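You operate a simulated robot arm through the tools that you are given. There is no shell and no other tool.

You run a simulated robot arm. Do the job below in one go: nothing can be reset, and whatever is moved stays where it is left.

TASK
Take the green cup out of its well, stand it on the teal tray and snap its lid on.
Fine: close the clear cover again; the other cups stay in their wells. Where these are worked on the way, their far stop is far enough and under half their travel is too little: clear cover.

Only the result counts: the job must be done as asked and must still hold three seconds after the hand-in. Knocking over, shifting, dropping, spilling or breaking anything else fails it. A push-on lid holds only when it is set on centred and level and pressed home; a screw cap is set on level and turned clockwise until tight.

THE ROBOT
A 7-joint arm with a two-finger parallel gripper, fixed in place. Base frame: the origin is at the foot of the arm, x ahead of it, y to its left, z up; the work surface is at about z = 880. Units: mm, degrees, N and s.
Its first joint turns from -149.0 to 149.0 degrees. Payload 3.43 kg.
The tool frame sits at the grasp point between the pads (the TCP): z along the fingers, y along the line on which they close. The tips reach 30 mm beyond it. Largest opening 94 mm; finger width 28, thickness 10; the body of the gripper, 50 by 96 mm, starts 55 mm behind the TCP.
Orientation is that of the tool frame in the base frame, as a unit quaternion [x, y, z, w]. With the fingers straight down and closing along the base's y, the tool's x points along the base's -x, its y along +y and its z along -z.

THE INTERFACE
- The arm moves only by the tool move_arm. Its argument "rows" is a list of rows, each a list of 2 entries, a list of its own where there are three numbers: the shift along the tool's x, y, z in mm, then the turn, a rotation vector about the tool's x, y, z in degrees. In form: [[[x, y, z], [ax, ay, az]], ...]. A call has 1 to 20 rows; each row shifts and turns the commanded pose from where the row before left it, along the tool's axes as they then stand. "fingers" is the opening, from 0 (shut) to 1 (fully open), set as the call begins (left out, the last holds). Each row takes 0.2 s and may step no farther than 50 mm and 8.6 degrees from the row before; otherwise, or with a gripper value out of range, the whole call is refused. Where a pose cannot be reached the arm comes as near as it can. A force on the tool above 40 N (or 10 N above the force at the start of the call, whichever is more), or a blocked arm, ends the call early, and 0.2 s more pass. Each finger travels about 45 mm/s and halts on what it meets, pressing with about 36 N; the grip force reading is that of the motor and also rises with nothing between the fingers. The clock runs only during rows and for 0.2 s after the last one: add rows that do not move to give the fingers time. The reply holds the time, the measured pose of the TCP, the force on the tool along the base axes, the opening and the grip force, in the units named above and with some noise, with the torque about the TCP (base axes, N m) and any sound that the robot's microphone picked up.
- Cameras (640 x 400 px; columns grow to the right, rows downward): "scene" is now at [32.5, 209.4, 1494.2]; the picture's right is [0.47, -0.88, 0.00], its down [-0.53, -0.28, -0.80] and it looks along [0.71, 0.37, -0.60] (base axes); focal length 352 px, centre (320, 200). "wrist" rides on the gripper at [76, 14, -103] in the tool frame; the picture's right is [-0.18, 0.98, 0.00], its down [-0.75, -0.14, -0.64] and it looks along [-0.63, -0.12, 0.77] (tool axes); focal length 243 px, centre (320, 200). There is no depth. A picture from a camera that has moved, and an enlarged one, comes with that camera's place and axes in the base frame and with its lens.
- capture(camera): a new picture of that camera. It takes no simulated time.
- turn_head(pan, tilt): turns the head with the scene camera to pan (to the left, within 155 degrees either way) and tilt (down, from -29 to 69), counted from straight ahead of the robot. It gives what a move gives.
- close_up(camera, box): a new picture of the part [left, top, right, bottom] of that camera's present view, enlarged. It takes no simulated time.
- job_done(): hands the job in; it is judged then, once.

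Nothing tells you positions but the pictures and the camera data. Unless the task says otherwise, let go and move clear before handing in.

The tools are called after ">>>" as name(argument=value, ...) on one line, values as JSON. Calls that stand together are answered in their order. move_arm: Moves the arm, as the interface text tells. Its arguments: {"type":"object","properties":{"rows":{"type":"array"},"fingers":{"type":"number"}},"required":["rows"]} The other tools are called the same way: turn_head (pan, tilt) turns the head that bears the scene camera; capture (camera) takes a picture; close_up (camera, box) takes an enlarged picture of a part of a camera's view; job_done () hands the job in.

At the start:

```text
time_s: 0.0
position: [693.2, 702.8, 1158.2]
tool_rot: [0.001, 1.0, 0.0, 0.0]
force: [0.3, -0.3, 0.8]
wrist_torque: [-0.01, 0.01, -0.01]
width: 94.2
finger_force: 0.1
head pan, tilt: [27.8, 36.7]
```

scene: 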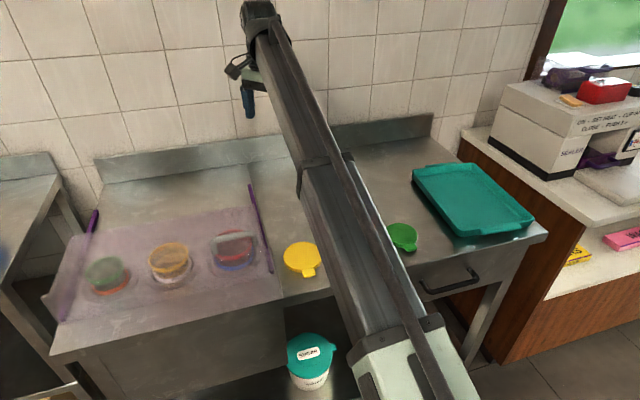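
wrist: 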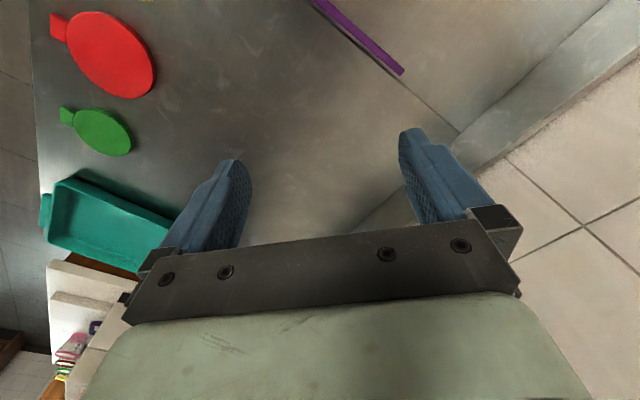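

I see a counter with a clear purple-tinted cover on the left over three cups, with yellow, green and (behind the arm) red lids and a teal tray to the right. I'll look closer before moving.

>>> close_up(camera="scene", box=[40, 170, 340, 357])

>>> close_up(camera="scene", box=[360, 120, 560, 270])

>>> capture(camera="wrist")

```text
2.13 times, centred on (190, 264) of scene
camera zoom: at [32.5, 209.4, 1494.2], right [0.47, -0.88, 0.0], down [-0.53, -0.28, -0.8], along [0.71, 0.37, -0.6], focal length 752 px, centre (597, 64)
```

zoom: 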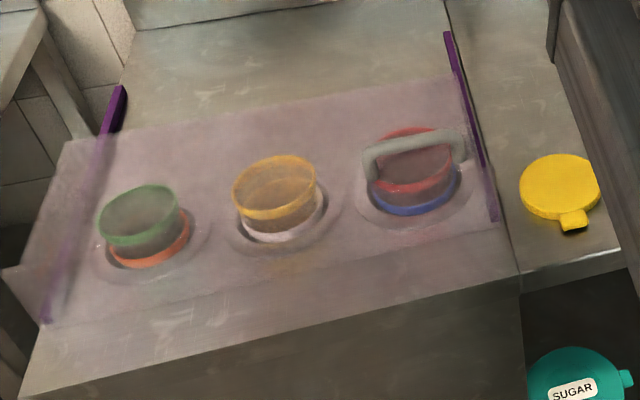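

```text
2.67 times, centred on (460, 195) of scene
camera zoom: at [32.5, 209.4, 1494.2], right [0.47, -0.88, 0.0], down [-0.53, -0.28, -0.8], along [0.71, 0.37, -0.6], focal length 940 px, centre (-53, 213)
```

zoom: 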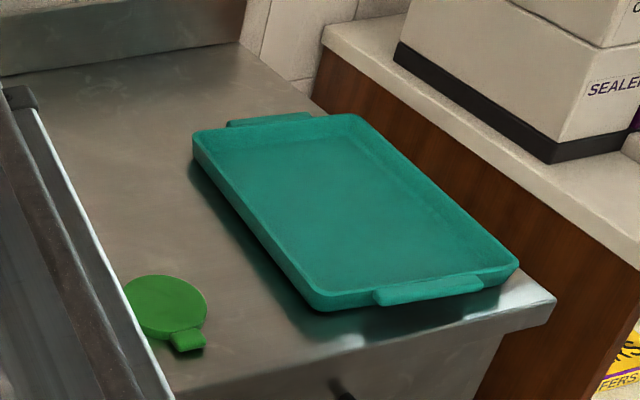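

```text
taken
camera wrist: at [616.3, 718.0, 1262.0], right [0.18, 0.98, 0.0], down [0.75, -0.14, 0.64], along [0.63, -0.12, -0.77], focal length 243 px, centre (320, 200)
```

wrist: 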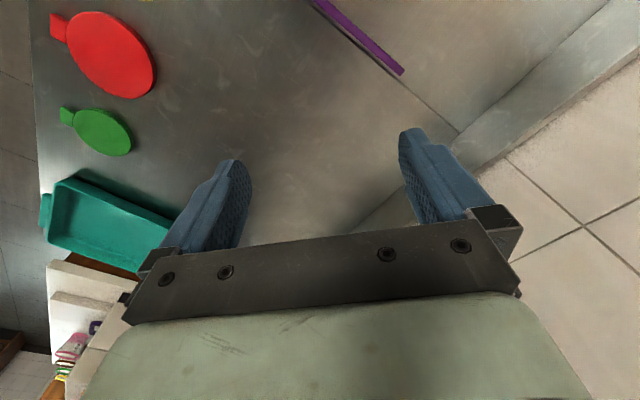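

The clear cover is a sliding plate on two purple rails running at 45° away from the robot, with a grey bar handle near x≈433, y≈625. The green cup is the leftmost one, the green lid is near (724, 334) and the tray starts near (800, 200). I'll bring the hand over the handle, well above it, turned to close along the slide direction, and look.

>>> move_arm(rows=[[[43.3, -13, 9.7], [0, 0, 0]], [[43.3, -13, 9.7], [0, 0, 0]], [[43.3, -13, 9.7], [0, 0, 0]], [[43.3, -13, 9.7], [0, 0, 0]], [[43.3, -13, 9.7], [0, 0, 0]], [[43.3, -13, 9.7], [0, 0, 0]], [[0, 0, 0], [0, 0, 7.5]], [[0, 0, 0], [0, 0, 7.5]], [[0, 0, 0], [0, 0, 7.5]], [[0, 0, 0], [0, 0, 7.5]], [[0, 0, 0], [0, 0, 7.5]], [[0, 0, 0], [0, 0, 7.5]], [[0, 0, 0], [0, 0, 0]]], fingers=1)

>>> capture(camera="wrist")

>>> capture(camera="scene")

```text
time_s: 2.8
position: [433.9, 624.9, 1102.1]
tool_rot: [0.383, 0.924, 0.0, 0.001]
force: [-0.3, 0.8, 0.0]
wrist_torque: [0.01, 0.0, -0.02]
width: 93.9
finger_force: 0.0
head pan, tilt: [27.8, 36.7]
```

```text
taken
camera wrist: at [389.1, 689.4, 1204.1], right [0.83, 0.56, 0.0], down [0.43, -0.63, 0.64], along [0.36, -0.53, -0.77], focal length 243 px, centre (320, 200)
```

wrist: 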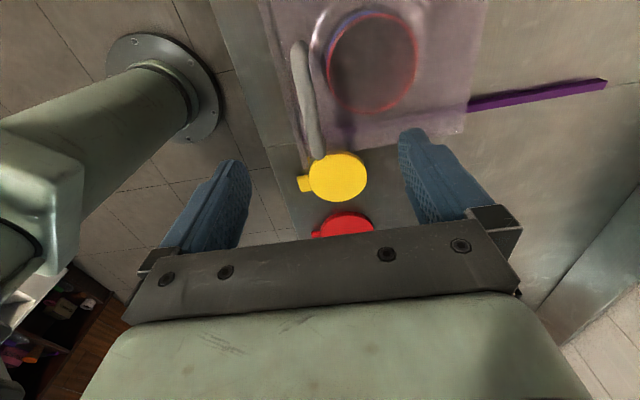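

```text
taken
```

scene: 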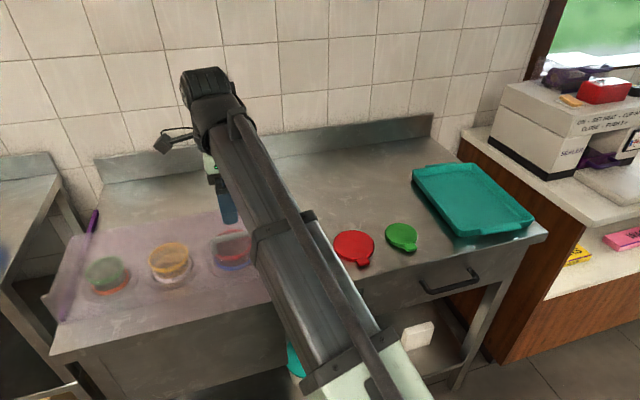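

The bar handle is about s≈740 mm along the slide direction and about z≈990. I'll enlarge the view to check its height and shape.

>>> close_up(camera="wrist", box=[220, 0, 500, 175])

>>> close_up(camera="scene", box=[40, 190, 280, 340])

>>> close_up(camera="scene", box=[320, 150, 560, 300])

```text
2.29 times, centred on (360, 88) of wrist
camera zoom: at [389.1, 689.4, 1204.1], right [0.83, 0.56, 0.0], down [0.43, -0.63, 0.64], along [0.36, -0.53, -0.77], focal length 555 px, centre (229, 457)
```

zoom: 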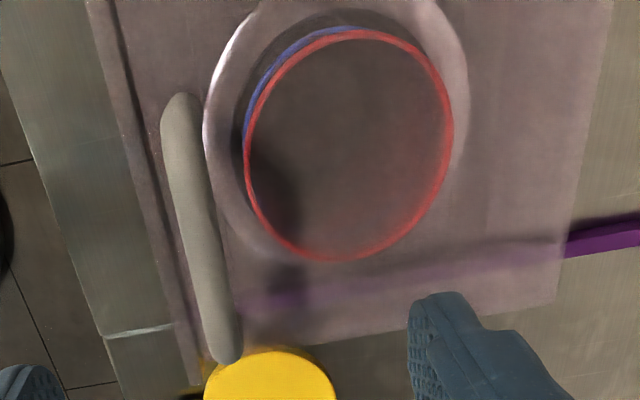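

```text
2.67 times, centred on (160, 265) of scene
camera zoom: at [32.5, 209.4, 1494.2], right [0.47, -0.88, 0.0], down [-0.53, -0.28, -0.8], along [0.71, 0.37, -0.6], focal length 940 px, centre (747, 27)
```

zoom: 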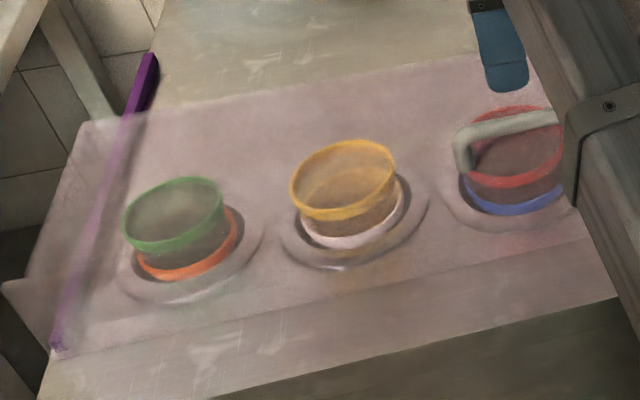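

```text
2.67 times, centred on (440, 225) of scene
camera zoom: at [32.5, 209.4, 1494.2], right [0.47, -0.88, 0.0], down [-0.53, -0.28, -0.8], along [0.71, 0.37, -0.6], focal length 940 px, centre (0, 133)
```

zoom: 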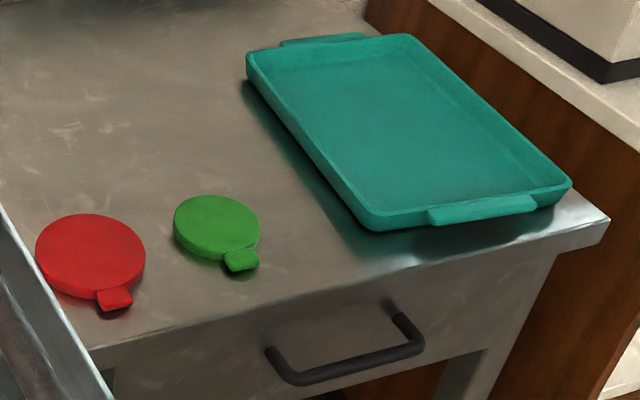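

Handle confirmed as a bar along the cover's front edge, with the plate at z≈943. I'll descend over the bar and close on it.

>>> move_arm(rows=[[[7, -8, 30], [0, 0, 0]], [[0, 0, 30], [0, 0, 0]], [[0, 0, 20], [0, 0, 0]], [[0, 0, 12], [0, 0, 0]], [[0, 0, 0], [0, 0, 0]]])

>>> capture(camera="wrist")

>>> capture(camera="scene")

```text
time_s: 4.0
position: [424.3, 626.0, 1008.6]
tool_rot: [0.382, 0.924, 0.0, -0.001]
force: [0.8, 0.6, 0.1]
wrist_torque: [0.0, -0.01, 0.01]
width: 94.0
finger_force: 0.1
head pan, tilt: [27.8, 36.7]
```

```text
taken
camera wrist: at [380.0, 689.6, 1111.6], right [0.82, 0.57, 0.0], down [0.43, -0.63, 0.64], along [0.36, -0.53, -0.77], focal length 243 px, centre (320, 200)
```

wrist: 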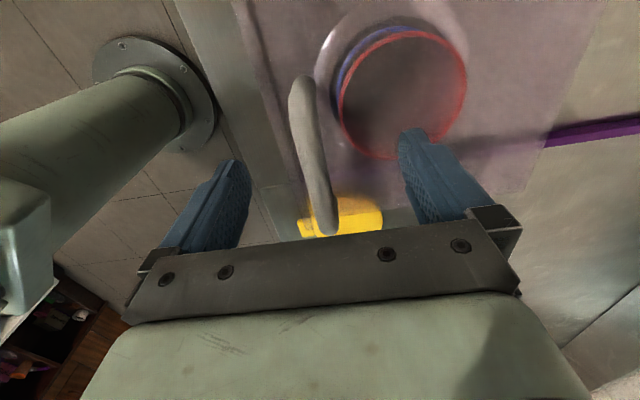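

```text
taken
```

scene: 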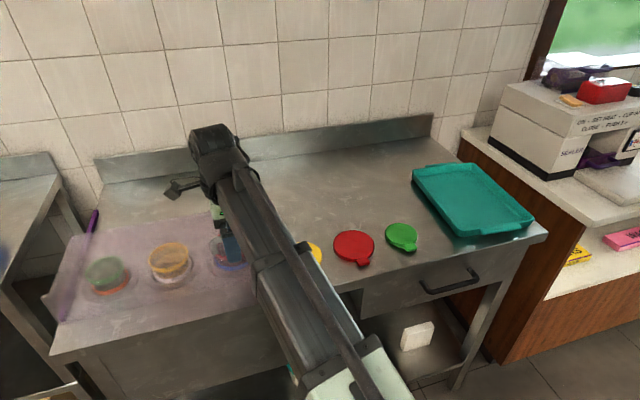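

The fingers straddle the bar. I'll lower 10 mm more and close.

>>> move_arm(rows=[[[0, -2, 10], [0, 0, 0]], [[0, 0, 0], [0, 0, 0]]])

>>> move_arm(rows=[[[0, 0, 0], [0, 0, 0]], [[0, 0, 0], [0, 0, 0]], [[0, 0, 0], [0, 0, 0]], [[0, 0, 0], [0, 0, 0]], [[0, 0, 0], [0, 0, 0]], [[0, 0, 0], [0, 0, 0]]], fingers=0)

>>> capture(camera="wrist")

```text
time_s: 4.6
position: [422.8, 624.5, 998.8]
tool_rot: [0.383, 0.924, 0.0, 0.0]
force: [0.5, -0.1, -0.5]
wrist_torque: [-0.03, 0.03, -0.02]
width: 94.1
finger_force: 0.1
head pan, tilt: [27.8, 36.7]
```

```text
time_s: 6.0
position: [422.9, 625.2, 998.3]
tool_rot: [0.383, 0.924, 0.001, 0.001]
force: [5.3, 5.6, 1.5]
wrist_torque: [0.0, 0.0, 0.04]
width: 18.5
finger_force: 44.1
head pan, tilt: [27.8, 36.7]
```

```text
taken
camera wrist: at [378.5, 688.6, 1101.1], right [0.83, 0.56, 0.0], down [0.43, -0.63, 0.64], along [0.36, -0.53, -0.77], focal length 243 px, centre (320, 200)
```

wrist: 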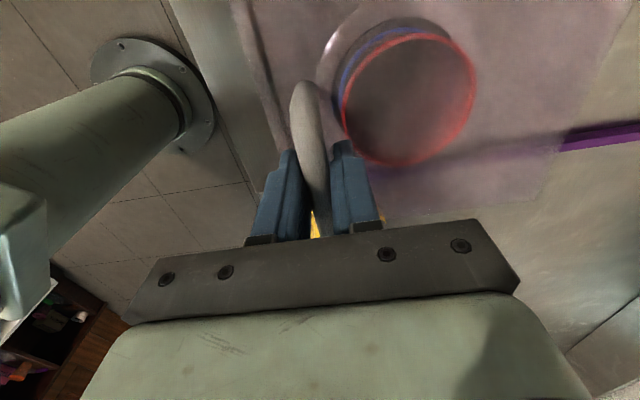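

The bar is gripped at 18.5 mm width. Now I'll push the cover back along the rails in small steps.

>>> move_arm(rows=[[[0, 8, 0], [0, 0, 0]], [[0, 8, 0], [0, 0, 0]], [[0, 8, 0], [0, 0, 0]], [[0, 8, 0], [0, 0, 0]], [[0, 0, 0], [0, 0, 0]]])

>>> capture(camera="scene")

```text
time_s: 7.2
position: [444.1, 646.5, 998.0]
tool_rot: [0.383, 0.924, 0.0, 0.0]
force: [6.1, -7.9, -20.4]
wrist_torque: [-0.03, -0.05, -0.01]
width: 18.3
finger_force: 45.0
head pan, tilt: [27.8, 36.7]
```

```text
taken
```

scene: 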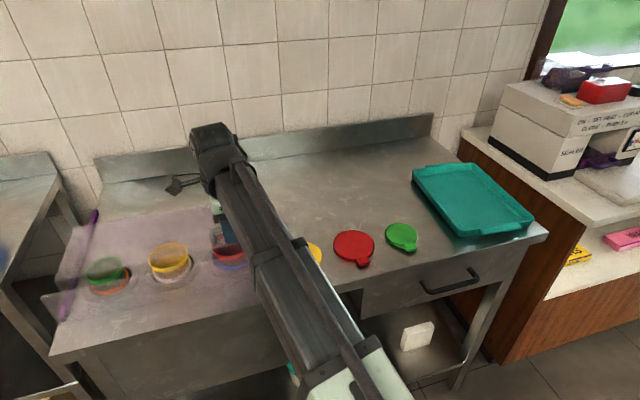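

>>> close_up(camera="scene", box=[30, 180, 280, 340])

>>> capture(camera="wrist")

```text
2.50 times, centred on (155, 260) of scene
camera zoom: at [33.2, 209.7, 1494.1], right [0.47, -0.88, 0.0], down [-0.53, -0.28, -0.8], along [0.71, 0.37, -0.6], focal length 881 px, centre (732, 50)
```

zoom: 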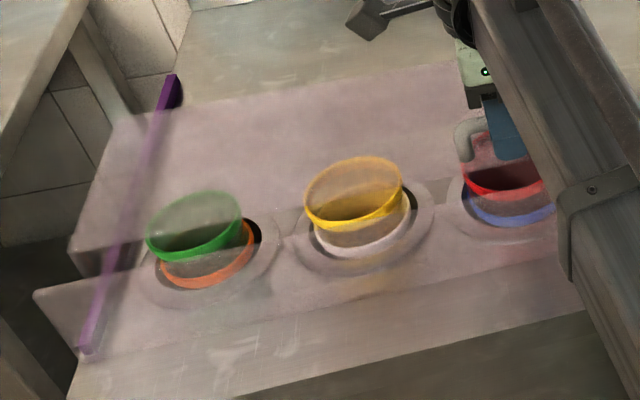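

```text
taken
camera wrist: at [400.4, 710.8, 1100.9], right [0.83, 0.56, 0.0], down [0.43, -0.63, 0.64], along [0.36, -0.53, -0.77], focal length 243 px, centre (320, 200)
```

wrist: 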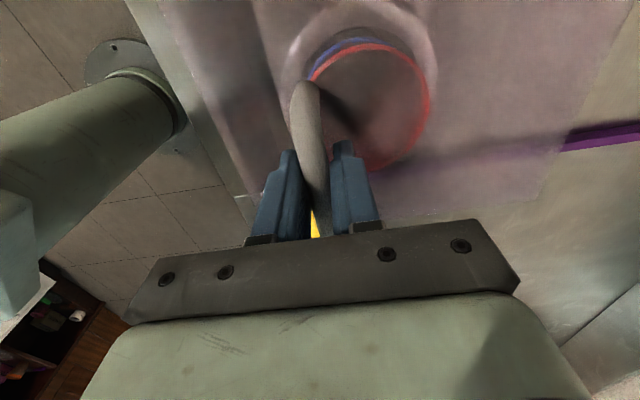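

The top plate slides back while the front panel stays put. I'll keep pushing, easing down slightly to relieve the vertical load.

>>> move_arm(rows=[[[0, 0, 1], [0, 0, 0]], [[0, 10, 0], [0, 0, 0]], [[0, 10, 0], [0, 0, 0]], [[0, 10, 0], [0, 0, 0]], [[0, 10, 0], [0, 0, 0]], [[0, 0, 0], [0, 0, 0]]])

```text
time_s: 8.6
position: [473.7, 674.1, 998.1]
tool_rot: [0.381, 0.924, 0.001, 0.0]
force: [-2.9, 3.2, -3.8]
wrist_torque: [-0.62, -0.59, -0.1]
width: 18.5
finger_force: 44.9
head pan, tilt: [27.8, 36.7]
```

>>> move_arm(rows=[[[0, 10, 0], [0, 0, 0]], [[0, 10, 0], [0, 0, 0]], [[0, 10, 0], [0, 0, 0]], [[0, 10, 0], [0, 0, 0]], [[0, 0, 0], [0, 0, 0]]])

>>> capture(camera="scene")

```text
time_s: 9.8
position: [502.2, 702.8, 998.5]
tool_rot: [0.382, 0.924, -0.001, 0.0]
force: [-4.0, 2.9, -21.6]
wrist_torque: [0.77, 0.75, 0.02]
width: 18.3
finger_force: 45.1
head pan, tilt: [27.8, 36.7]
```

```text
taken
```

scene: 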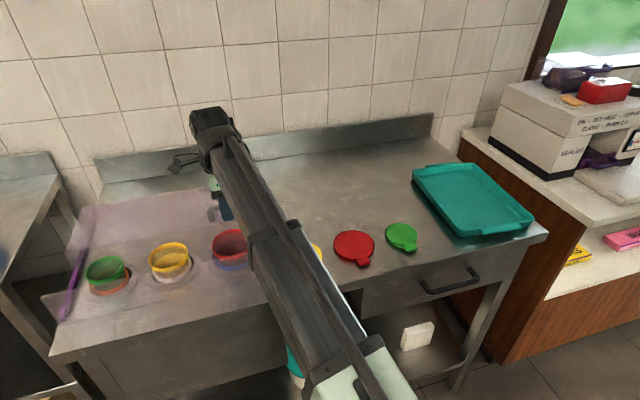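

>>> move_arm(rows=[[[0, 0, 0.7], [0, 0, 0]], [[0, 10, 0], [0, 0, 0]], [[0, 10, 0], [0, 0, 0]], [[0, 10, 0], [0, 0, 0]], [[0, 10, 0], [0, 0, 0]], [[0, 0, 0], [0, 0, 0]]])

>>> capture(camera="scene")

```text
time_s: 11.2
position: [529.7, 731.5, 997.3]
tool_rot: [0.383, 0.924, 0.0, 0.001]
force: [-2.7, 4.8, 12.9]
wrist_torque: [-0.94, -0.92, -0.05]
width: 18.3
finger_force: 44.8
head pan, tilt: [27.8, 36.7]
```

```text
taken
```

scene: 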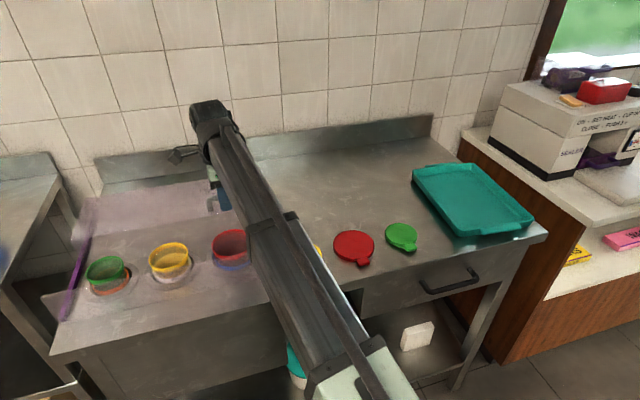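

>>> move_arm(rows=[[[0, 6, -0.3], [0, 0, 0]], [[0, 6, 0], [0, 0, 0]], [[0, 6, 0], [0, 0, 0]], [[0, 6, 0], [0, 0, 0]], [[0, 6, 0], [0, 0, 0]], [[0, 0, 0], [0, 0, 0]]])

>>> capture(camera="scene")

```text
time_s: 12.6
position: [550.3, 750.6, 998.2]
tool_rot: [0.382, 0.924, 0.001, 0.001]
force: [-2.0, 1.4, 34.8]
wrist_torque: [0.35, 0.32, -0.01]
width: 18.5
finger_force: 44.8
head pan, tilt: [27.8, 36.7]
```

```text
taken
```

scene: 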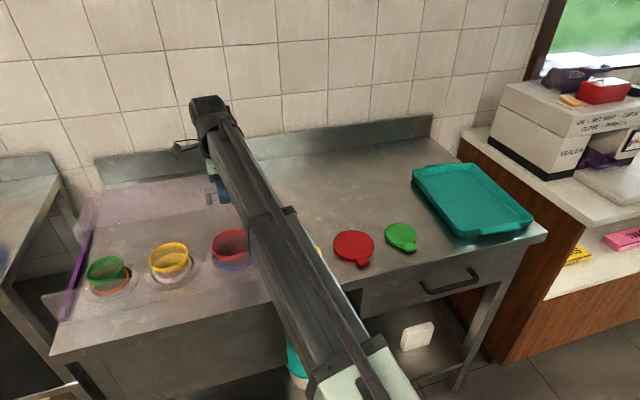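

>>> move_arm(rows=[[[0, 0, -1.2], [0, 0, 0]], [[0, 0, 0], [0, 0, 0]]])

>>> move_arm(rows=[[[0, 4, 0], [0, 0, 0]], [[0, 4, 0], [0, 0, 0]], [[0, 4, 0], [0, 0, 0]], [[0, 0, 0], [0, 0, 0]]])

```text
time_s: 13.2
position: [548.8, 751.6, 998.3]
tool_rot: [0.383, 0.924, -0.001, 0.0]
force: [-1.6, 0.7, 15.0]
wrist_torque: [0.56, 0.5, 0.0]
width: 18.1
finger_force: 45.0
head pan, tilt: [27.8, 36.7]
```

```text
time_s: 14.2
position: [558.6, 758.3, 997.2]
tool_rot: [0.382, 0.924, 0.0, 0.0]
force: [-13.0, -4.9, -2.0]
wrist_torque: [-0.17, -0.2, -0.03]
width: 18.1
finger_force: 44.5
head pan, tilt: [27.8, 36.7]
```

The cover has slid about 190 mm and is now resisting at its far stop. I'll release and rise.

>>> move_arm(rows=[[[0, 0, 0], [0, 0, 0]], [[0, 0, 0], [0, 0, 0]], [[0, 0, 0], [0, 0, 0]], [[0, 0, 0], [0, 0, 0]], [[0, 0, 0], [0, 0, 0]]], fingers=1)

>>> move_arm(rows=[[[0, 0, -20], [0, 0, 0]], [[0, 0, -40], [0, 0, 0]], [[0, 0, -40], [0, 0, 0]], [[0, 0, 0], [0, 0, 0]]])

>>> capture(camera="wrist")

>>> close_up(camera="scene", box=[30, 170, 280, 330])

```text
time_s: 15.4
position: [559.1, 759.5, 998.5]
tool_rot: [0.382, 0.924, 0.0, 0.0]
force: [1.0, -0.5, -0.3]
wrist_torque: [0.0, 0.01, -0.01]
width: 93.9
finger_force: 0.0
head pan, tilt: [27.8, 36.7]
```

```text
time_s: 16.4
position: [560.3, 761.2, 1101.8]
tool_rot: [0.383, 0.924, 0.0, 0.0]
force: [0.1, 0.7, 0.5]
wrist_torque: [0.0, 0.02, -0.02]
width: 94.1
finger_force: 0.1
head pan, tilt: [27.8, 36.7]
```

```text
taken
camera wrist: at [515.8, 824.6, 1203.9], right [0.82, 0.57, 0.0], down [0.43, -0.63, 0.64], along [0.36, -0.53, -0.77], focal length 243 px, centre (320, 200)
```

wrist: 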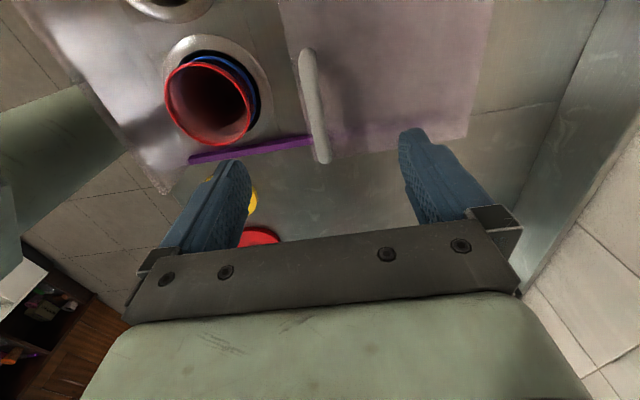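

```text
2.50 times, centred on (155, 250) of scene
camera zoom: at [32.5, 209.4, 1494.2], right [0.47, -0.88, 0.0], down [-0.53, -0.28, -0.8], along [0.71, 0.37, -0.6], focal length 881 px, centre (732, 75)
```

zoom: 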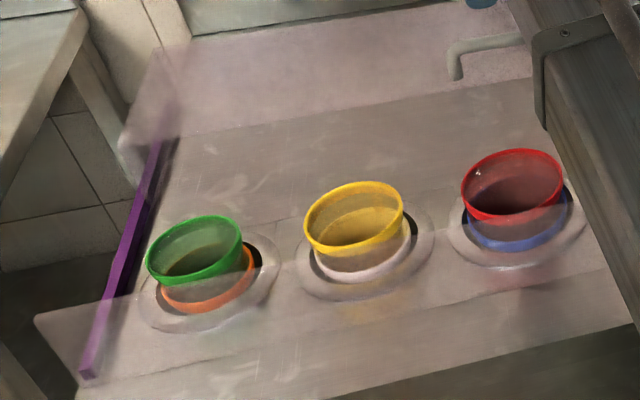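

The cover is open and stays; the green cup stands leftmost with a coloured collar in its well. I'll move above it at a safe height and turn so the fingers close along the row direction, then look.

>>> move_arm(rows=[[[37.4, -21.8, 0], [0, 0, 0]], [[37.4, -21.8, 0], [0, 0, 0]], [[37.4, -21.8, 0], [0, 0, 0]], [[37.4, -21.8, 0], [0, 0, 0]], [[37.4, -21.8, 0], [0, 0, 0]], [[37.4, -21.8, 0], [0, 0, 0]], [[37.4, -21.8, 0], [0, 0, 0]], [[0, 0, 0], [0, 0, 0]]])

>>> move_arm(rows=[[[0, 0, 0], [0, 0, -8.18]], [[0, 0, 0], [0, 0, -8.18]], [[0, 0, 0], [0, 0, -8.18]], [[0, 0, 0], [0, 0, -8.18]], [[0, 0, 0], [0, 0, -8.18]], [[0, 0, 0], [0, 0, -8.18]], [[0, 0, 0], [0, 0, -8.18]], [[0, 0, 0], [0, 0, -8.18]], [[0, 0, 0], [0, 0, -8.18]], [[0, 0, 0], [0, 0, -8.18]], [[0, 0, 0], [0, 0, -8.2]], [[0, 0, 0], [0, 0, 0]]])

>>> capture(camera="wrist")

>>> capture(camera="scene")

```text
time_s: 18.2
position: [265.1, 837.0, 1099.8]
tool_rot: [0.382, 0.924, -0.001, 0.001]
force: [0.3, 0.0, 0.3]
wrist_torque: [0.0, 0.0, -0.01]
width: 93.8
finger_force: 0.1
head pan, tilt: [27.8, 36.7]
```

```text
time_s: 20.8
position: [265.1, 837.9, 1099.0]
tool_rot: [-0.383, 0.924, 0.0, 0.0]
force: [0.2, 0.6, -0.2]
wrist_torque: [-0.02, -0.01, -0.01]
width: 94.0
finger_force: 0.1
head pan, tilt: [27.8, 36.7]
```

```text
taken
camera wrist: at [200.5, 794.0, 1201.5], right [-0.57, 0.82, 0.0], down [0.63, 0.43, 0.64], along [0.53, 0.36, -0.77], focal length 243 px, centre (320, 200)
```

wrist: 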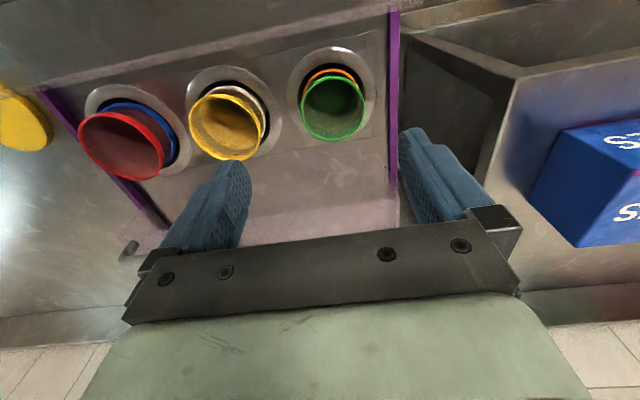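

```text
taken
```

scene: 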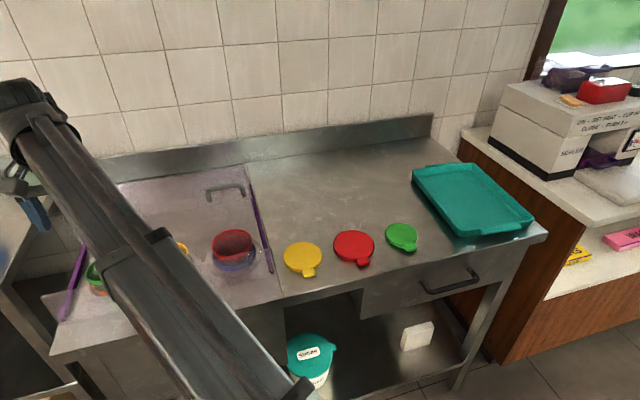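

>>> close_up(camera="wrist", box=[240, 20, 420, 160])

>>> close_up(camera="scene", box=[270, 190, 430, 290])

```text
2.86 times, centred on (330, 90) of wrist
camera zoom: at [200.5, 794.0, 1201.5], right [-0.57, 0.82, 0.0], down [0.63, 0.43, 0.64], along [0.53, 0.36, -0.77], focal length 693 px, centre (291, 514)
```

zoom: 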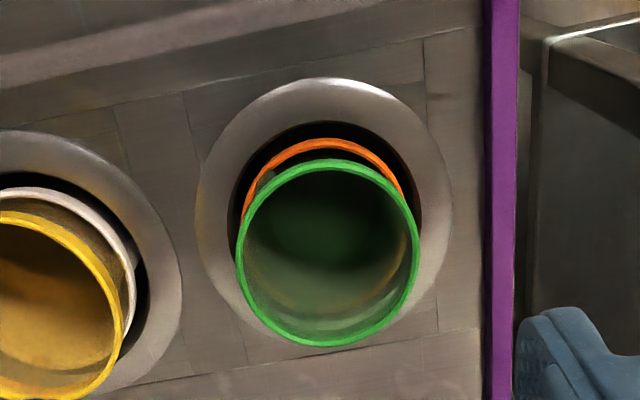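

```text
4.00 times, centred on (350, 240) of scene
camera zoom: at [32.5, 209.4, 1494.2], right [0.47, -0.88, 0.0], down [-0.53, -0.28, -0.8], along [0.71, 0.37, -0.6], focal length 1410 px, centre (200, 40)
```

zoom: 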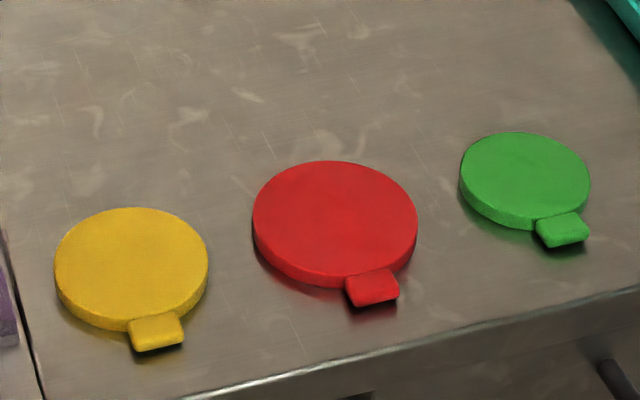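

The green cup's rim is at about s=802, r=−415 (x≈274, y≈861), z≈920, about 75 mm across. I'll shift over it, lower part way and look again.

>>> move_arm(rows=[[[-22, 10, 0], [0, 0, 0]], [[0, 0, 40], [0, 0, 0]], [[0, 0, 40], [0, 0, 0]], [[0, 0, 20], [0, 0, 0]], [[0, 0, 0], [0, 0, 0]]])

>>> close_up(camera="wrist", box=[160, 0, 520, 225])

```text
time_s: 22.0
position: [272.6, 859.2, 998.4]
tool_rot: [-0.382, 0.924, 0.0, 0.0]
force: [0.1, 0.5, -0.3]
wrist_torque: [0.0, -0.02, 0.0]
width: 93.8
finger_force: 0.1
head pan, tilt: [27.8, 36.7]
```

```text
1.78 times, centred on (340, 112) of wrist
camera zoom: at [208.7, 816.5, 1102.2], right [-0.57, 0.82, 0.0], down [0.63, 0.43, 0.64], along [0.53, 0.36, -0.77], focal length 431 px, centre (284, 356)
```

zoom: 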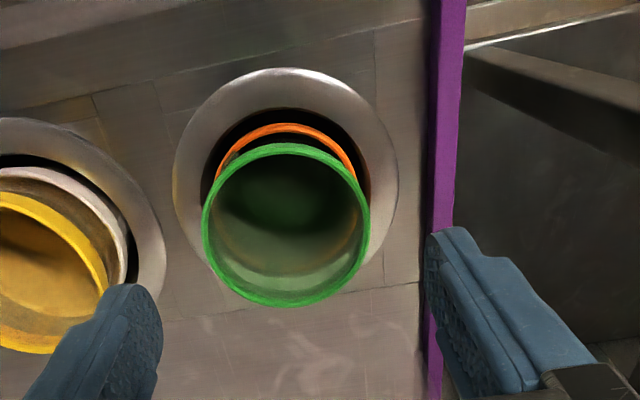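

The rim is confirmed at s≈801.7, r≈−416, z≈919, 74 mm across, and the fingers have room on both sides. I'll descend to straddle it and close.

>>> move_arm(rows=[[[-1.4, 1.2, 20], [0, 0, 0]], [[0, 0, 20], [0, 0, 0]], [[0, 0, 20], [0, 0, 0]], [[0, 0, 12], [0, 0, 0]], [[0, 0, 0], [0, 0, 0]]], fingers=0.93)

>>> capture(camera="wrist")

```text
time_s: 23.2
position: [275.1, 860.7, 927.3]
tool_rot: [-0.383, 0.924, 0.0, 0.001]
force: [0.2, 0.7, 0.0]
wrist_torque: [-0.01, 0.01, 0.0]
width: 87.6
finger_force: 0.1
head pan, tilt: [27.8, 36.7]
```

```text
taken
camera wrist: at [209.8, 817.0, 1029.2], right [-0.57, 0.82, 0.0], down [0.63, 0.43, 0.64], along [0.53, 0.36, -0.77], focal length 243 px, centre (320, 200)
```

wrist: 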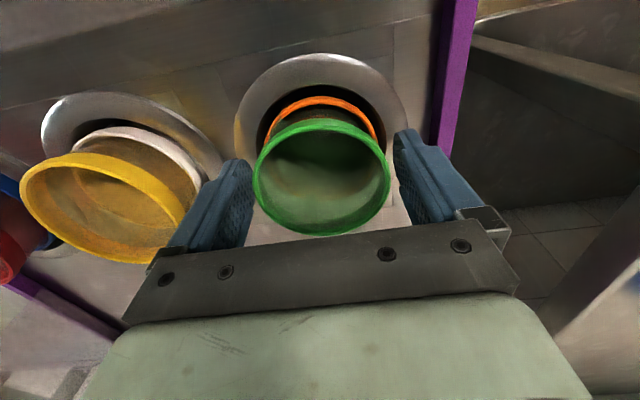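

>>> move_arm(rows=[[[0, 0, 0], [0, 0, 0]], [[0, 0, 0], [0, 0, 0]], [[0, 0, 0], [0, 0, 0]], [[0, 0, 0], [0, 0, 0]]], fingers=0.7)

>>> capture(camera="wrist")

```text
time_s: 24.2
position: [274.3, 859.8, 927.2]
tool_rot: [-0.383, 0.924, 0.001, -0.001]
force: [-0.7, 0.5, -0.5]
wrist_torque: [-0.04, -0.03, -0.03]
width: 70.2
finger_force: 36.4
head pan, tilt: [27.8, 36.7]
```

```text
taken
camera wrist: at [209.8, 817.0, 1029.4], right [-0.57, 0.82, 0.0], down [0.63, 0.43, 0.64], along [0.53, 0.36, -0.77], focal length 243 px, centre (320, 200)
```

wrist: 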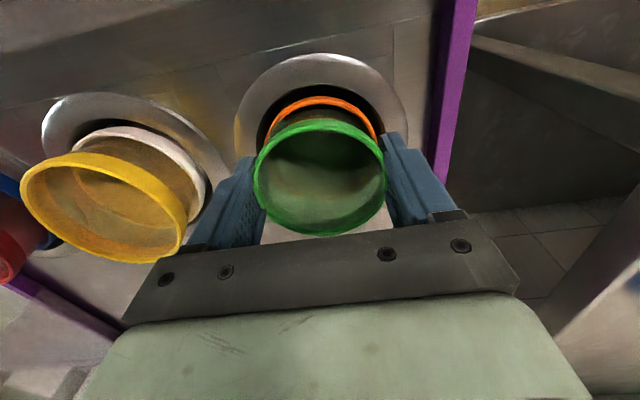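

The cup is held at 70 mm. I'll lift straight up, slowly at first.

>>> move_arm(rows=[[[0, 0, 0], [0, 0, 0]], [[0, 0, -6], [0, 0, 0]], [[0, 0, -10], [0, 0, 0]], [[0, 0, -14], [0, 0, 0]], [[0, 0, 0], [0, 0, 0]]], fingers=0.5)

>>> capture(camera="wrist")

```text
time_s: 25.4
position: [276.5, 861.8, 956.3]
tool_rot: [-0.382, 0.924, 0.0, 0.0]
force: [-0.1, -0.4, -0.7]
wrist_torque: [-0.05, -0.03, -0.04]
width: 70.3
finger_force: 36.1
head pan, tilt: [27.8, 36.7]
```

```text
taken
camera wrist: at [210.8, 817.7, 1059.2], right [-0.57, 0.82, 0.0], down [0.63, 0.43, 0.64], along [0.53, 0.36, -0.77], focal length 243 px, centre (320, 200)
```

wrist: 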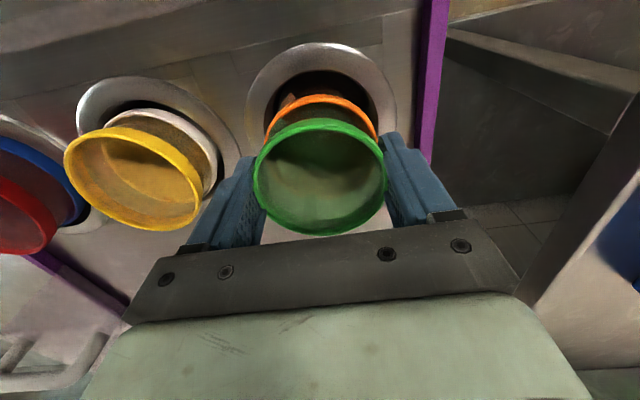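

The cup rises with the hand, and the orange band belongs to it. I'll lift well clear.

>>> move_arm(rows=[[[0, 0, -20], [0, 0, 0]], [[0, 0, -25], [0, 0, 0]], [[0, 0, -25], [0, 0, 0]], [[0, 0, -25], [0, 0, 0]], [[0, 0, -25], [0, 0, 0]], [[0, 0, -25], [0, 0, 0]], [[0, 0, 0], [0, 0, 0]]])

>>> capture(camera="wrist")

>>> close_up(camera="scene", box=[0, 100, 240, 300])

```text
time_s: 27.0
position: [271.6, 860.9, 1102.7]
tool_rot: [-0.383, 0.924, 0.0, 0.0]
force: [-0.4, -0.4, 0.8]
wrist_torque: [0.03, -0.01, 0.02]
width: 70.5
finger_force: 36.0
head pan, tilt: [27.8, 36.7]
```

```text
taken
camera wrist: at [207.6, 817.6, 1204.5], right [-0.57, 0.82, 0.0], down [0.63, 0.43, 0.64], along [0.53, 0.36, -0.77], focal length 243 px, centre (320, 200)
```

wrist: 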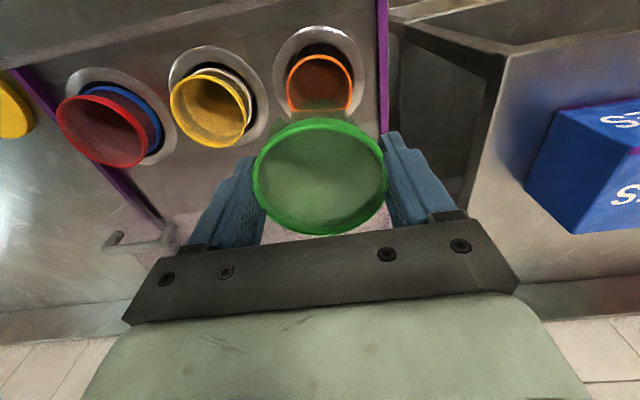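

```text
2.00 times, centred on (120, 200) of scene
camera zoom: at [32.5, 209.4, 1494.2], right [0.47, -0.88, 0.0], down [-0.53, -0.28, -0.8], along [0.71, 0.37, -0.6], focal length 705 px, centre (720, 200)
```

zoom: 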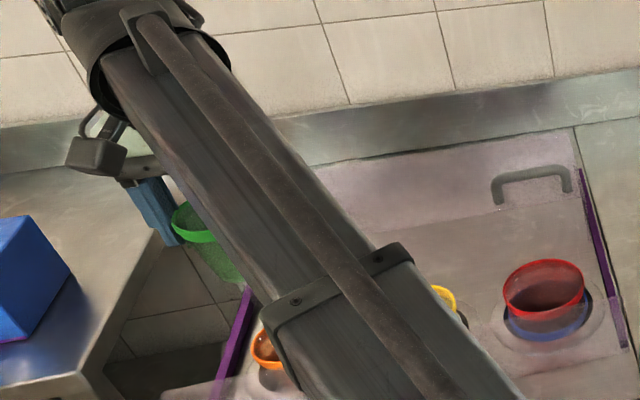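

Nested inside the well there is another, orange cup, which has stayed behind. I need to see how it is sitting now.

>>> close_up(camera="wrist", box=[160, 10, 400, 160])

>>> close_up(camera="scene", box=[50, 210, 150, 310])

```text
2.67 times, centred on (280, 85) of wrist
camera zoom: at [207.6, 817.6, 1204.5], right [-0.57, 0.82, 0.0], down [0.63, 0.43, 0.64], along [0.53, 0.36, -0.77], focal length 647 px, centre (427, 507)
```

zoom: 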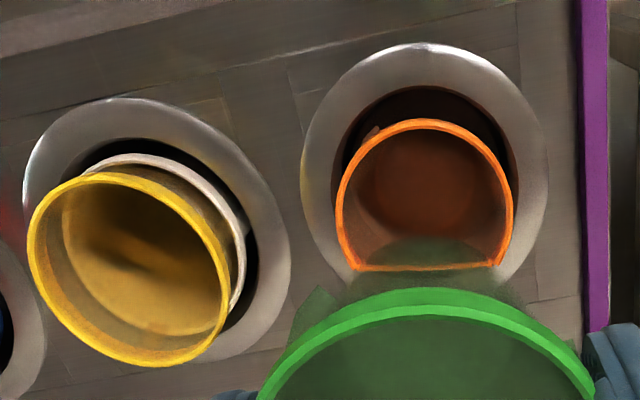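

```text
4.00 times, centred on (100, 260) of scene
camera zoom: at [32.5, 209.4, 1494.2], right [0.47, -0.88, 0.0], down [-0.53, -0.28, -0.8], along [0.71, 0.37, -0.6], focal length 1410 px, centre (1200, -40)
```

zoom: 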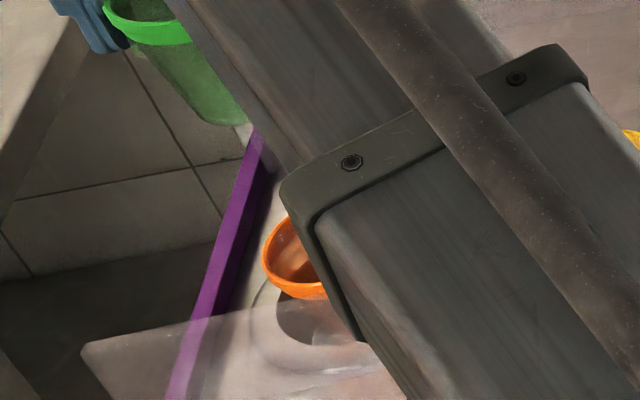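

The orange cup may have been raised with the green one and left sitting high. I'll move the held cup sideways to get a clear view of that well.

>>> move_arm(rows=[[[0, -25, 0], [0, 0, 0]], [[0, -25, 0], [0, 0, 0]], [[0, -25, 0], [0, 0, 0]], [[0, -25, 0], [0, 0, 0]], [[0, -25, 0], [0, 0, 0]], [[0, 0, 0], [0, 0, 0]]])

>>> capture(camera="wrist")

>>> capture(camera="scene")

```text
time_s: 28.4
position: [362.3, 773.2, 1100.9]
tool_rot: [-0.384, 0.924, 0.001, 0.0]
force: [-1.3, -0.4, -0.4]
wrist_torque: [0.0, 0.01, -0.02]
width: 70.2
finger_force: 36.5
head pan, tilt: [27.8, 36.7]
```

```text
taken
camera wrist: at [298.9, 729.5, 1204.2], right [-0.57, 0.82, 0.0], down [0.63, 0.43, 0.64], along [0.53, 0.36, -0.77], focal length 243 px, centre (320, 200)
```

wrist: 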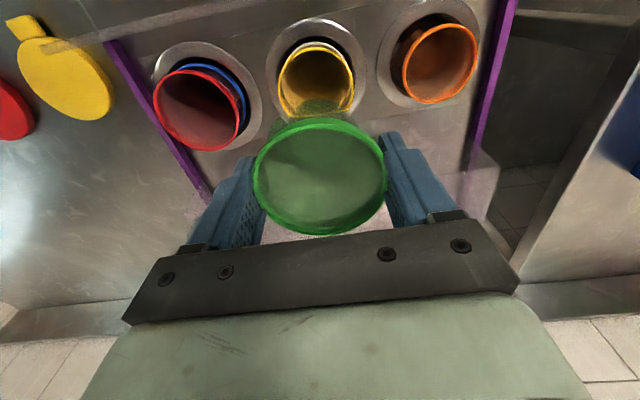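

```text
taken
```

scene: 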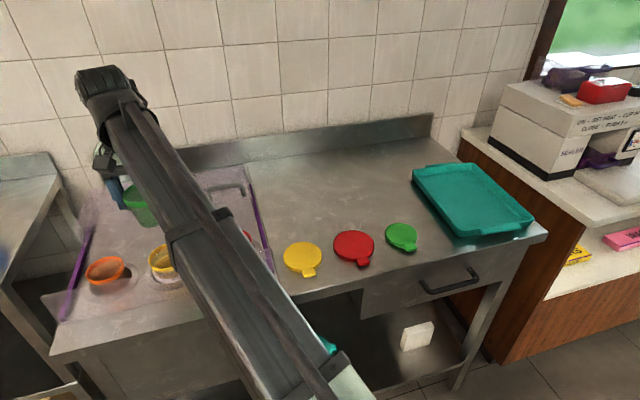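

>>> close_up(camera="wrist", box=[340, 0, 520, 120])

>>> close_up(camera="scene", box=[40, 220, 200, 320])

```text
3.33 times, centred on (430, 60) of wrist
camera zoom: at [298.9, 729.5, 1204.2], right [-0.57, 0.82, 0.0], down [0.63, 0.43, 0.64], along [0.53, 0.36, -0.77], focal length 809 px, centre (-47, 667)
```

zoom: 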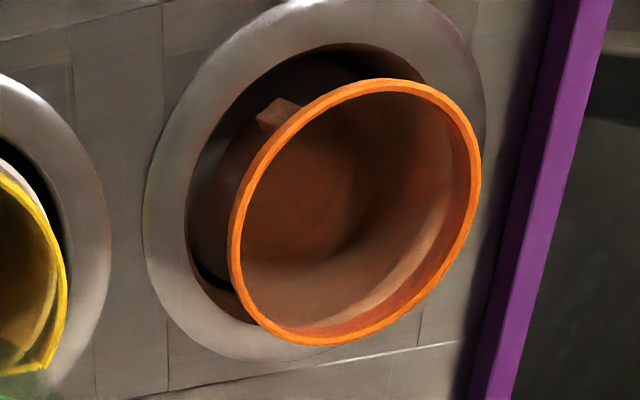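

```text
4.00 times, centred on (120, 270) of scene
camera zoom: at [32.6, 209.4, 1494.2], right [0.47, -0.88, 0.0], down [-0.53, -0.28, -0.8], along [0.71, 0.37, -0.6], focal length 1410 px, centre (1120, -80)
```

zoom: 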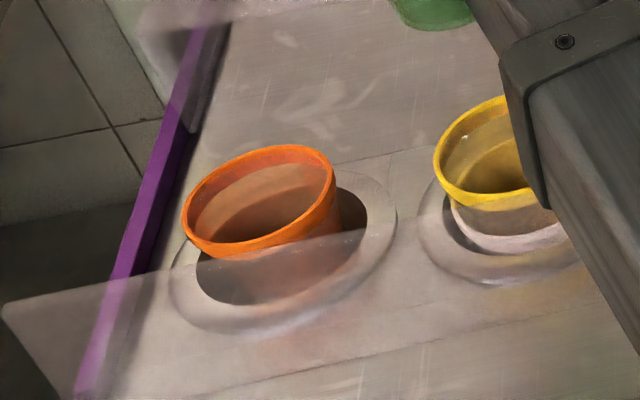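

The orange cup's rim now sits level exactly where the green rim was, so the well is a dispenser that raises the next cup, and the well is fine. Next I need the height of the held cup, so I'll take a close-up.

>>> close_up(camera="scene", box=[90, 150, 190, 240])

>>> close_up(camera="wrist", box=[200, 60, 440, 250])

```text
4.44 times, centred on (140, 195) of scene
camera zoom: at [32.6, 209.4, 1494.2], right [0.47, -0.88, 0.0], down [-0.53, -0.28, -0.8], along [0.71, 0.37, -0.6], focal length 1566 px, centre (1120, 222)
```

zoom: 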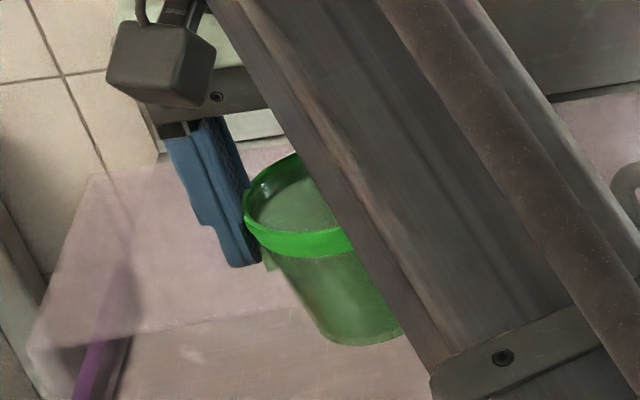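

```text
2.11 times, centred on (320, 155) of wrist
camera zoom: at [298.9, 729.5, 1204.2], right [-0.57, 0.82, 0.0], down [0.63, 0.43, 0.64], along [0.53, 0.36, -0.77], focal length 511 px, centre (320, 295)
```

zoom: 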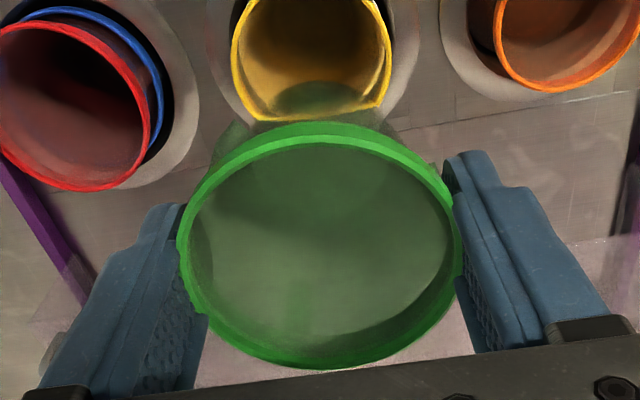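

The cup is about 63 mm tall and empty. I'll turn the hand back 90° here and then carry the cup level at this height to above the front-left part of the tray, near (865, 206).

>>> move_arm(rows=[[[0, 0, 0], [0, 0, 8.18]], [[0, 0, 0], [0, 0, 8.18]], [[0, 0, 0], [0, 0, 8.18]], [[0, 0, 0], [0, 0, 8.18]], [[0, 0, 0], [0, 0, 8.18]], [[0, 0, 0], [0, 0, 8.18]], [[0, 0, 0], [0, 0, 8.18]], [[0, 0, 0], [0, 0, 8.18]], [[0, 0, 0], [0, 0, 8.18]], [[0, 0, 0], [0, 0, 8.18]], [[0, 0, 0], [0, 0, 8.2]], [[0, 0, 0], [0, 0, 0]]])

>>> move_arm(rows=[[[-20, -1, 0], [0, 0, 0]], [[-40, -2.4, 0], [0, 0, 0]], [[-40, -2.4, 0], [0, 0, 0]], [[-40, -2.4, 0], [0, 0, 0]], [[-40, -2.4, 0], [0, 0, 0]], [[-40, -2.4, 0], [0, 0, 0]], [[-40, -2.4, 0], [0, 0, 0]], [[-40, -2.4, 0], [0, 0, 0]], [[-40, -2.4, 0], [0, 0, 0]], [[-40, -2.4, 0], [0, 0, 0]], [[-40, -2.4, 0], [0, 0, 0]], [[-40, -2.4, 0], [0, 0, 0]], [[-40, -2.4, 0], [0, 0, 0]], [[-40, -2.4, 0], [0, 0, 0]], [[-40, -2.4, 0], [0, 0, 0]], [[-40, -2.4, 0], [0, 0, 0]], [[-40, -2.4, 0], [0, 0, 0]], [[-40, -2.4, 0], [0, 0, 0]], [[-40, -2.4, 0], [0, 0, 0]], [[-16, -1, 0], [0, 0, 0]]])

>>> capture(camera="wrist")

>>> capture(camera="scene")

```text
time_s: 31.0
position: [361.7, 775.4, 1100.9]
tool_rot: [0.384, 0.924, 0.001, 0.0]
force: [0.1, 0.5, 0.3]
wrist_torque: [0.01, 0.0, 0.0]
width: 70.2
finger_force: 35.9
head pan, tilt: [27.8, 36.7]
```

```text
time_s: 35.2
position: [864.4, 208.8, 1102.1]
tool_rot: [0.382, 0.924, 0.0, 0.0]
force: [0.0, 0.1, -0.4]
wrist_torque: [0.02, 0.01, 0.01]
width: 70.2
finger_force: 36.5
head pan, tilt: [27.8, 36.7]
```

```text
taken
camera wrist: at [820.0, 271.6, 1205.3], right [0.82, 0.57, 0.0], down [0.43, -0.63, 0.64], along [0.36, -0.53, -0.77], focal length 243 px, centre (320, 200)
```

wrist: 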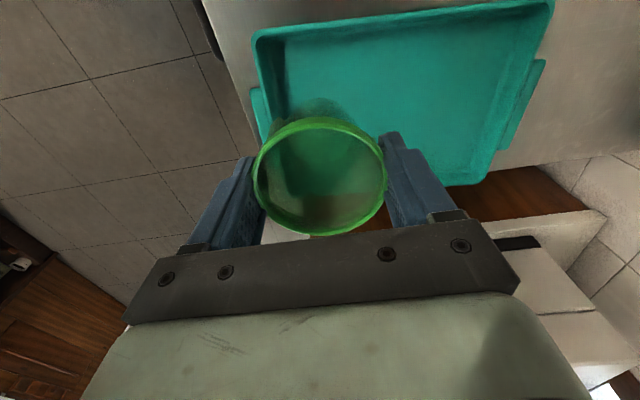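

```text
taken
```

scene: 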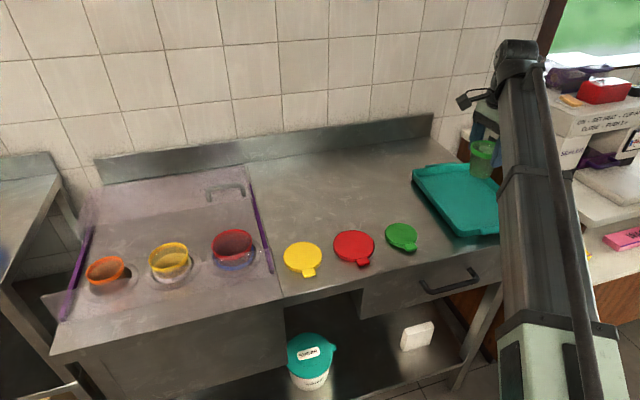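

The cup is over the tray's front-left area. I'll shift it 10 mm further inward and lower it.

>>> move_arm(rows=[[[-10, 10, 0], [0, 0, 0]], [[0, 0, 30], [0, 0, 0]], [[0, 0, 40], [0, 0, 0]], [[0, 0, 40], [0, 0, 0]], [[0, 0, 15], [0, 0, 0]], [[0, 0, 0], [0, 0, 0]]])

>>> close_up(camera="scene", box=[400, 120, 540, 250])

>>> capture(camera="wrist")

```text
time_s: 36.6
position: [877.5, 210.2, 975.1]
tool_rot: [0.382, 0.924, 0.0, 0.0]
force: [0.7, -0.5, 0.2]
wrist_torque: [-0.02, 0.0, 0.03]
width: 70.3
finger_force: 36.5
head pan, tilt: [27.8, 36.7]
```

```text
3.08 times, centred on (470, 185) of scene
camera zoom: at [32.5, 209.4, 1494.2], right [0.47, -0.88, 0.0], down [-0.53, -0.28, -0.8], along [0.71, 0.37, -0.6], focal length 1084 px, centre (-142, 246)
```

zoom: 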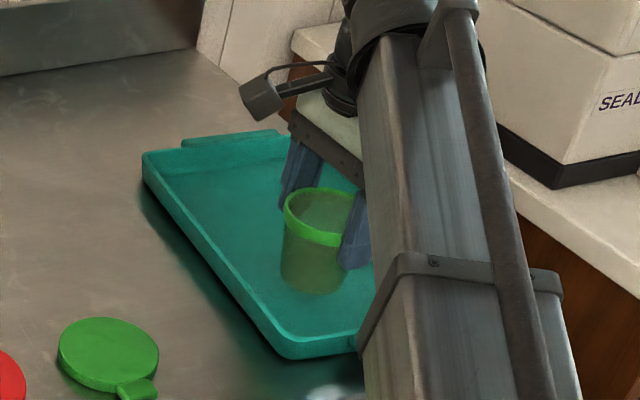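

```text
taken
camera wrist: at [833.9, 273.6, 1079.0], right [0.82, 0.57, 0.0], down [0.43, -0.63, 0.64], along [0.36, -0.53, -0.77], focal length 243 px, centre (320, 200)
```

wrist: 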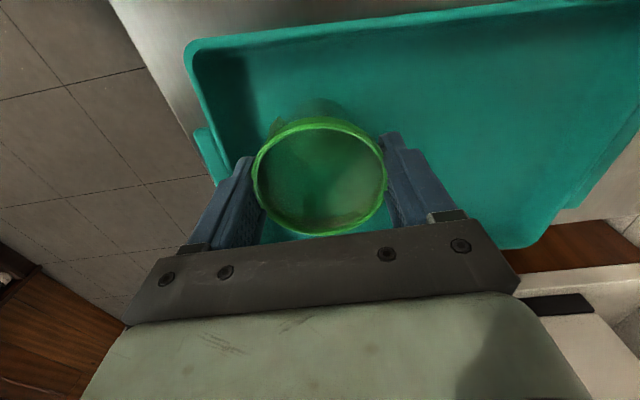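

>>> move_arm(rows=[[[0, 0, 4], [0, 0, 0]], [[0, 0, 4], [0, 0, 0]], [[0, 0, 0], [0, 0, 0]]])

>>> move_arm(rows=[[[0, 0, 2], [0, 0, 0]], [[0, 0, 2], [0, 0, 0]], [[0, 0, 0], [0, 0, 0]]])

>>> move_arm(rows=[[[0, 0, 1.5], [0, 0, 0]], [[0, 0, 1.5], [0, 0, 0]], [[0, 0, 0], [0, 0, 0]]])

```text
time_s: 37.4
position: [879.3, 208.8, 969.2]
tool_rot: [0.383, 0.924, -0.001, 0.0]
force: [0.3, 0.7, 0.4]
wrist_torque: [0.02, 0.0, -0.03]
width: 70.0
finger_force: 35.6
head pan, tilt: [27.8, 36.7]
```

```text
time_s: 38.2
position: [878.5, 208.7, 964.1]
tool_rot: [0.383, 0.924, 0.0, 0.0]
force: [-0.1, -1.1, -0.3]
wrist_torque: [0.02, -0.02, 0.0]
width: 70.1
finger_force: 35.7
head pan, tilt: [27.8, 36.7]
```

```text
time_s: 39.0
position: [881.1, 207.3, 961.2]
tool_rot: [0.383, 0.924, -0.001, -0.001]
force: [0.5, 0.3, 0.0]
wrist_torque: [0.02, 0.01, 0.03]
width: 69.9
finger_force: 35.9
head pan, tilt: [27.8, 36.7]
```

>>> move_arm(rows=[[[0, 0, 1.5], [0, 0, 0]], [[0, 0, 1.5], [0, 0, 0]], [[0, 0, 0], [0, 0, 0]]])

>>> close_up(camera="scene", box=[440, 150, 520, 220])

```text
time_s: 39.8
position: [879.2, 207.7, 960.0]
tool_rot: [0.383, 0.924, 0.0, 0.001]
force: [0.0, -0.5, 0.6]
wrist_torque: [0.0, 0.0, -0.01]
width: 70.0
finger_force: 36.1
head pan, tilt: [27.8, 36.7]
```

```text
5.71 times, centred on (480, 185) of scene
camera zoom: at [32.5, 209.4, 1494.2], right [0.47, -0.88, 0.0], down [-0.53, -0.28, -0.8], along [0.71, 0.37, -0.6], focal length 2014 px, centre (-594, 286)
```

zoom: 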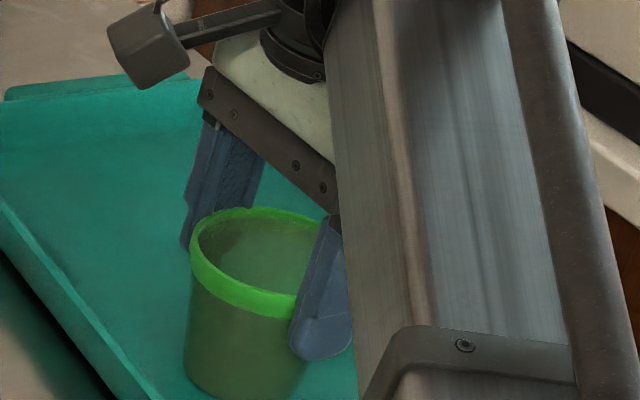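

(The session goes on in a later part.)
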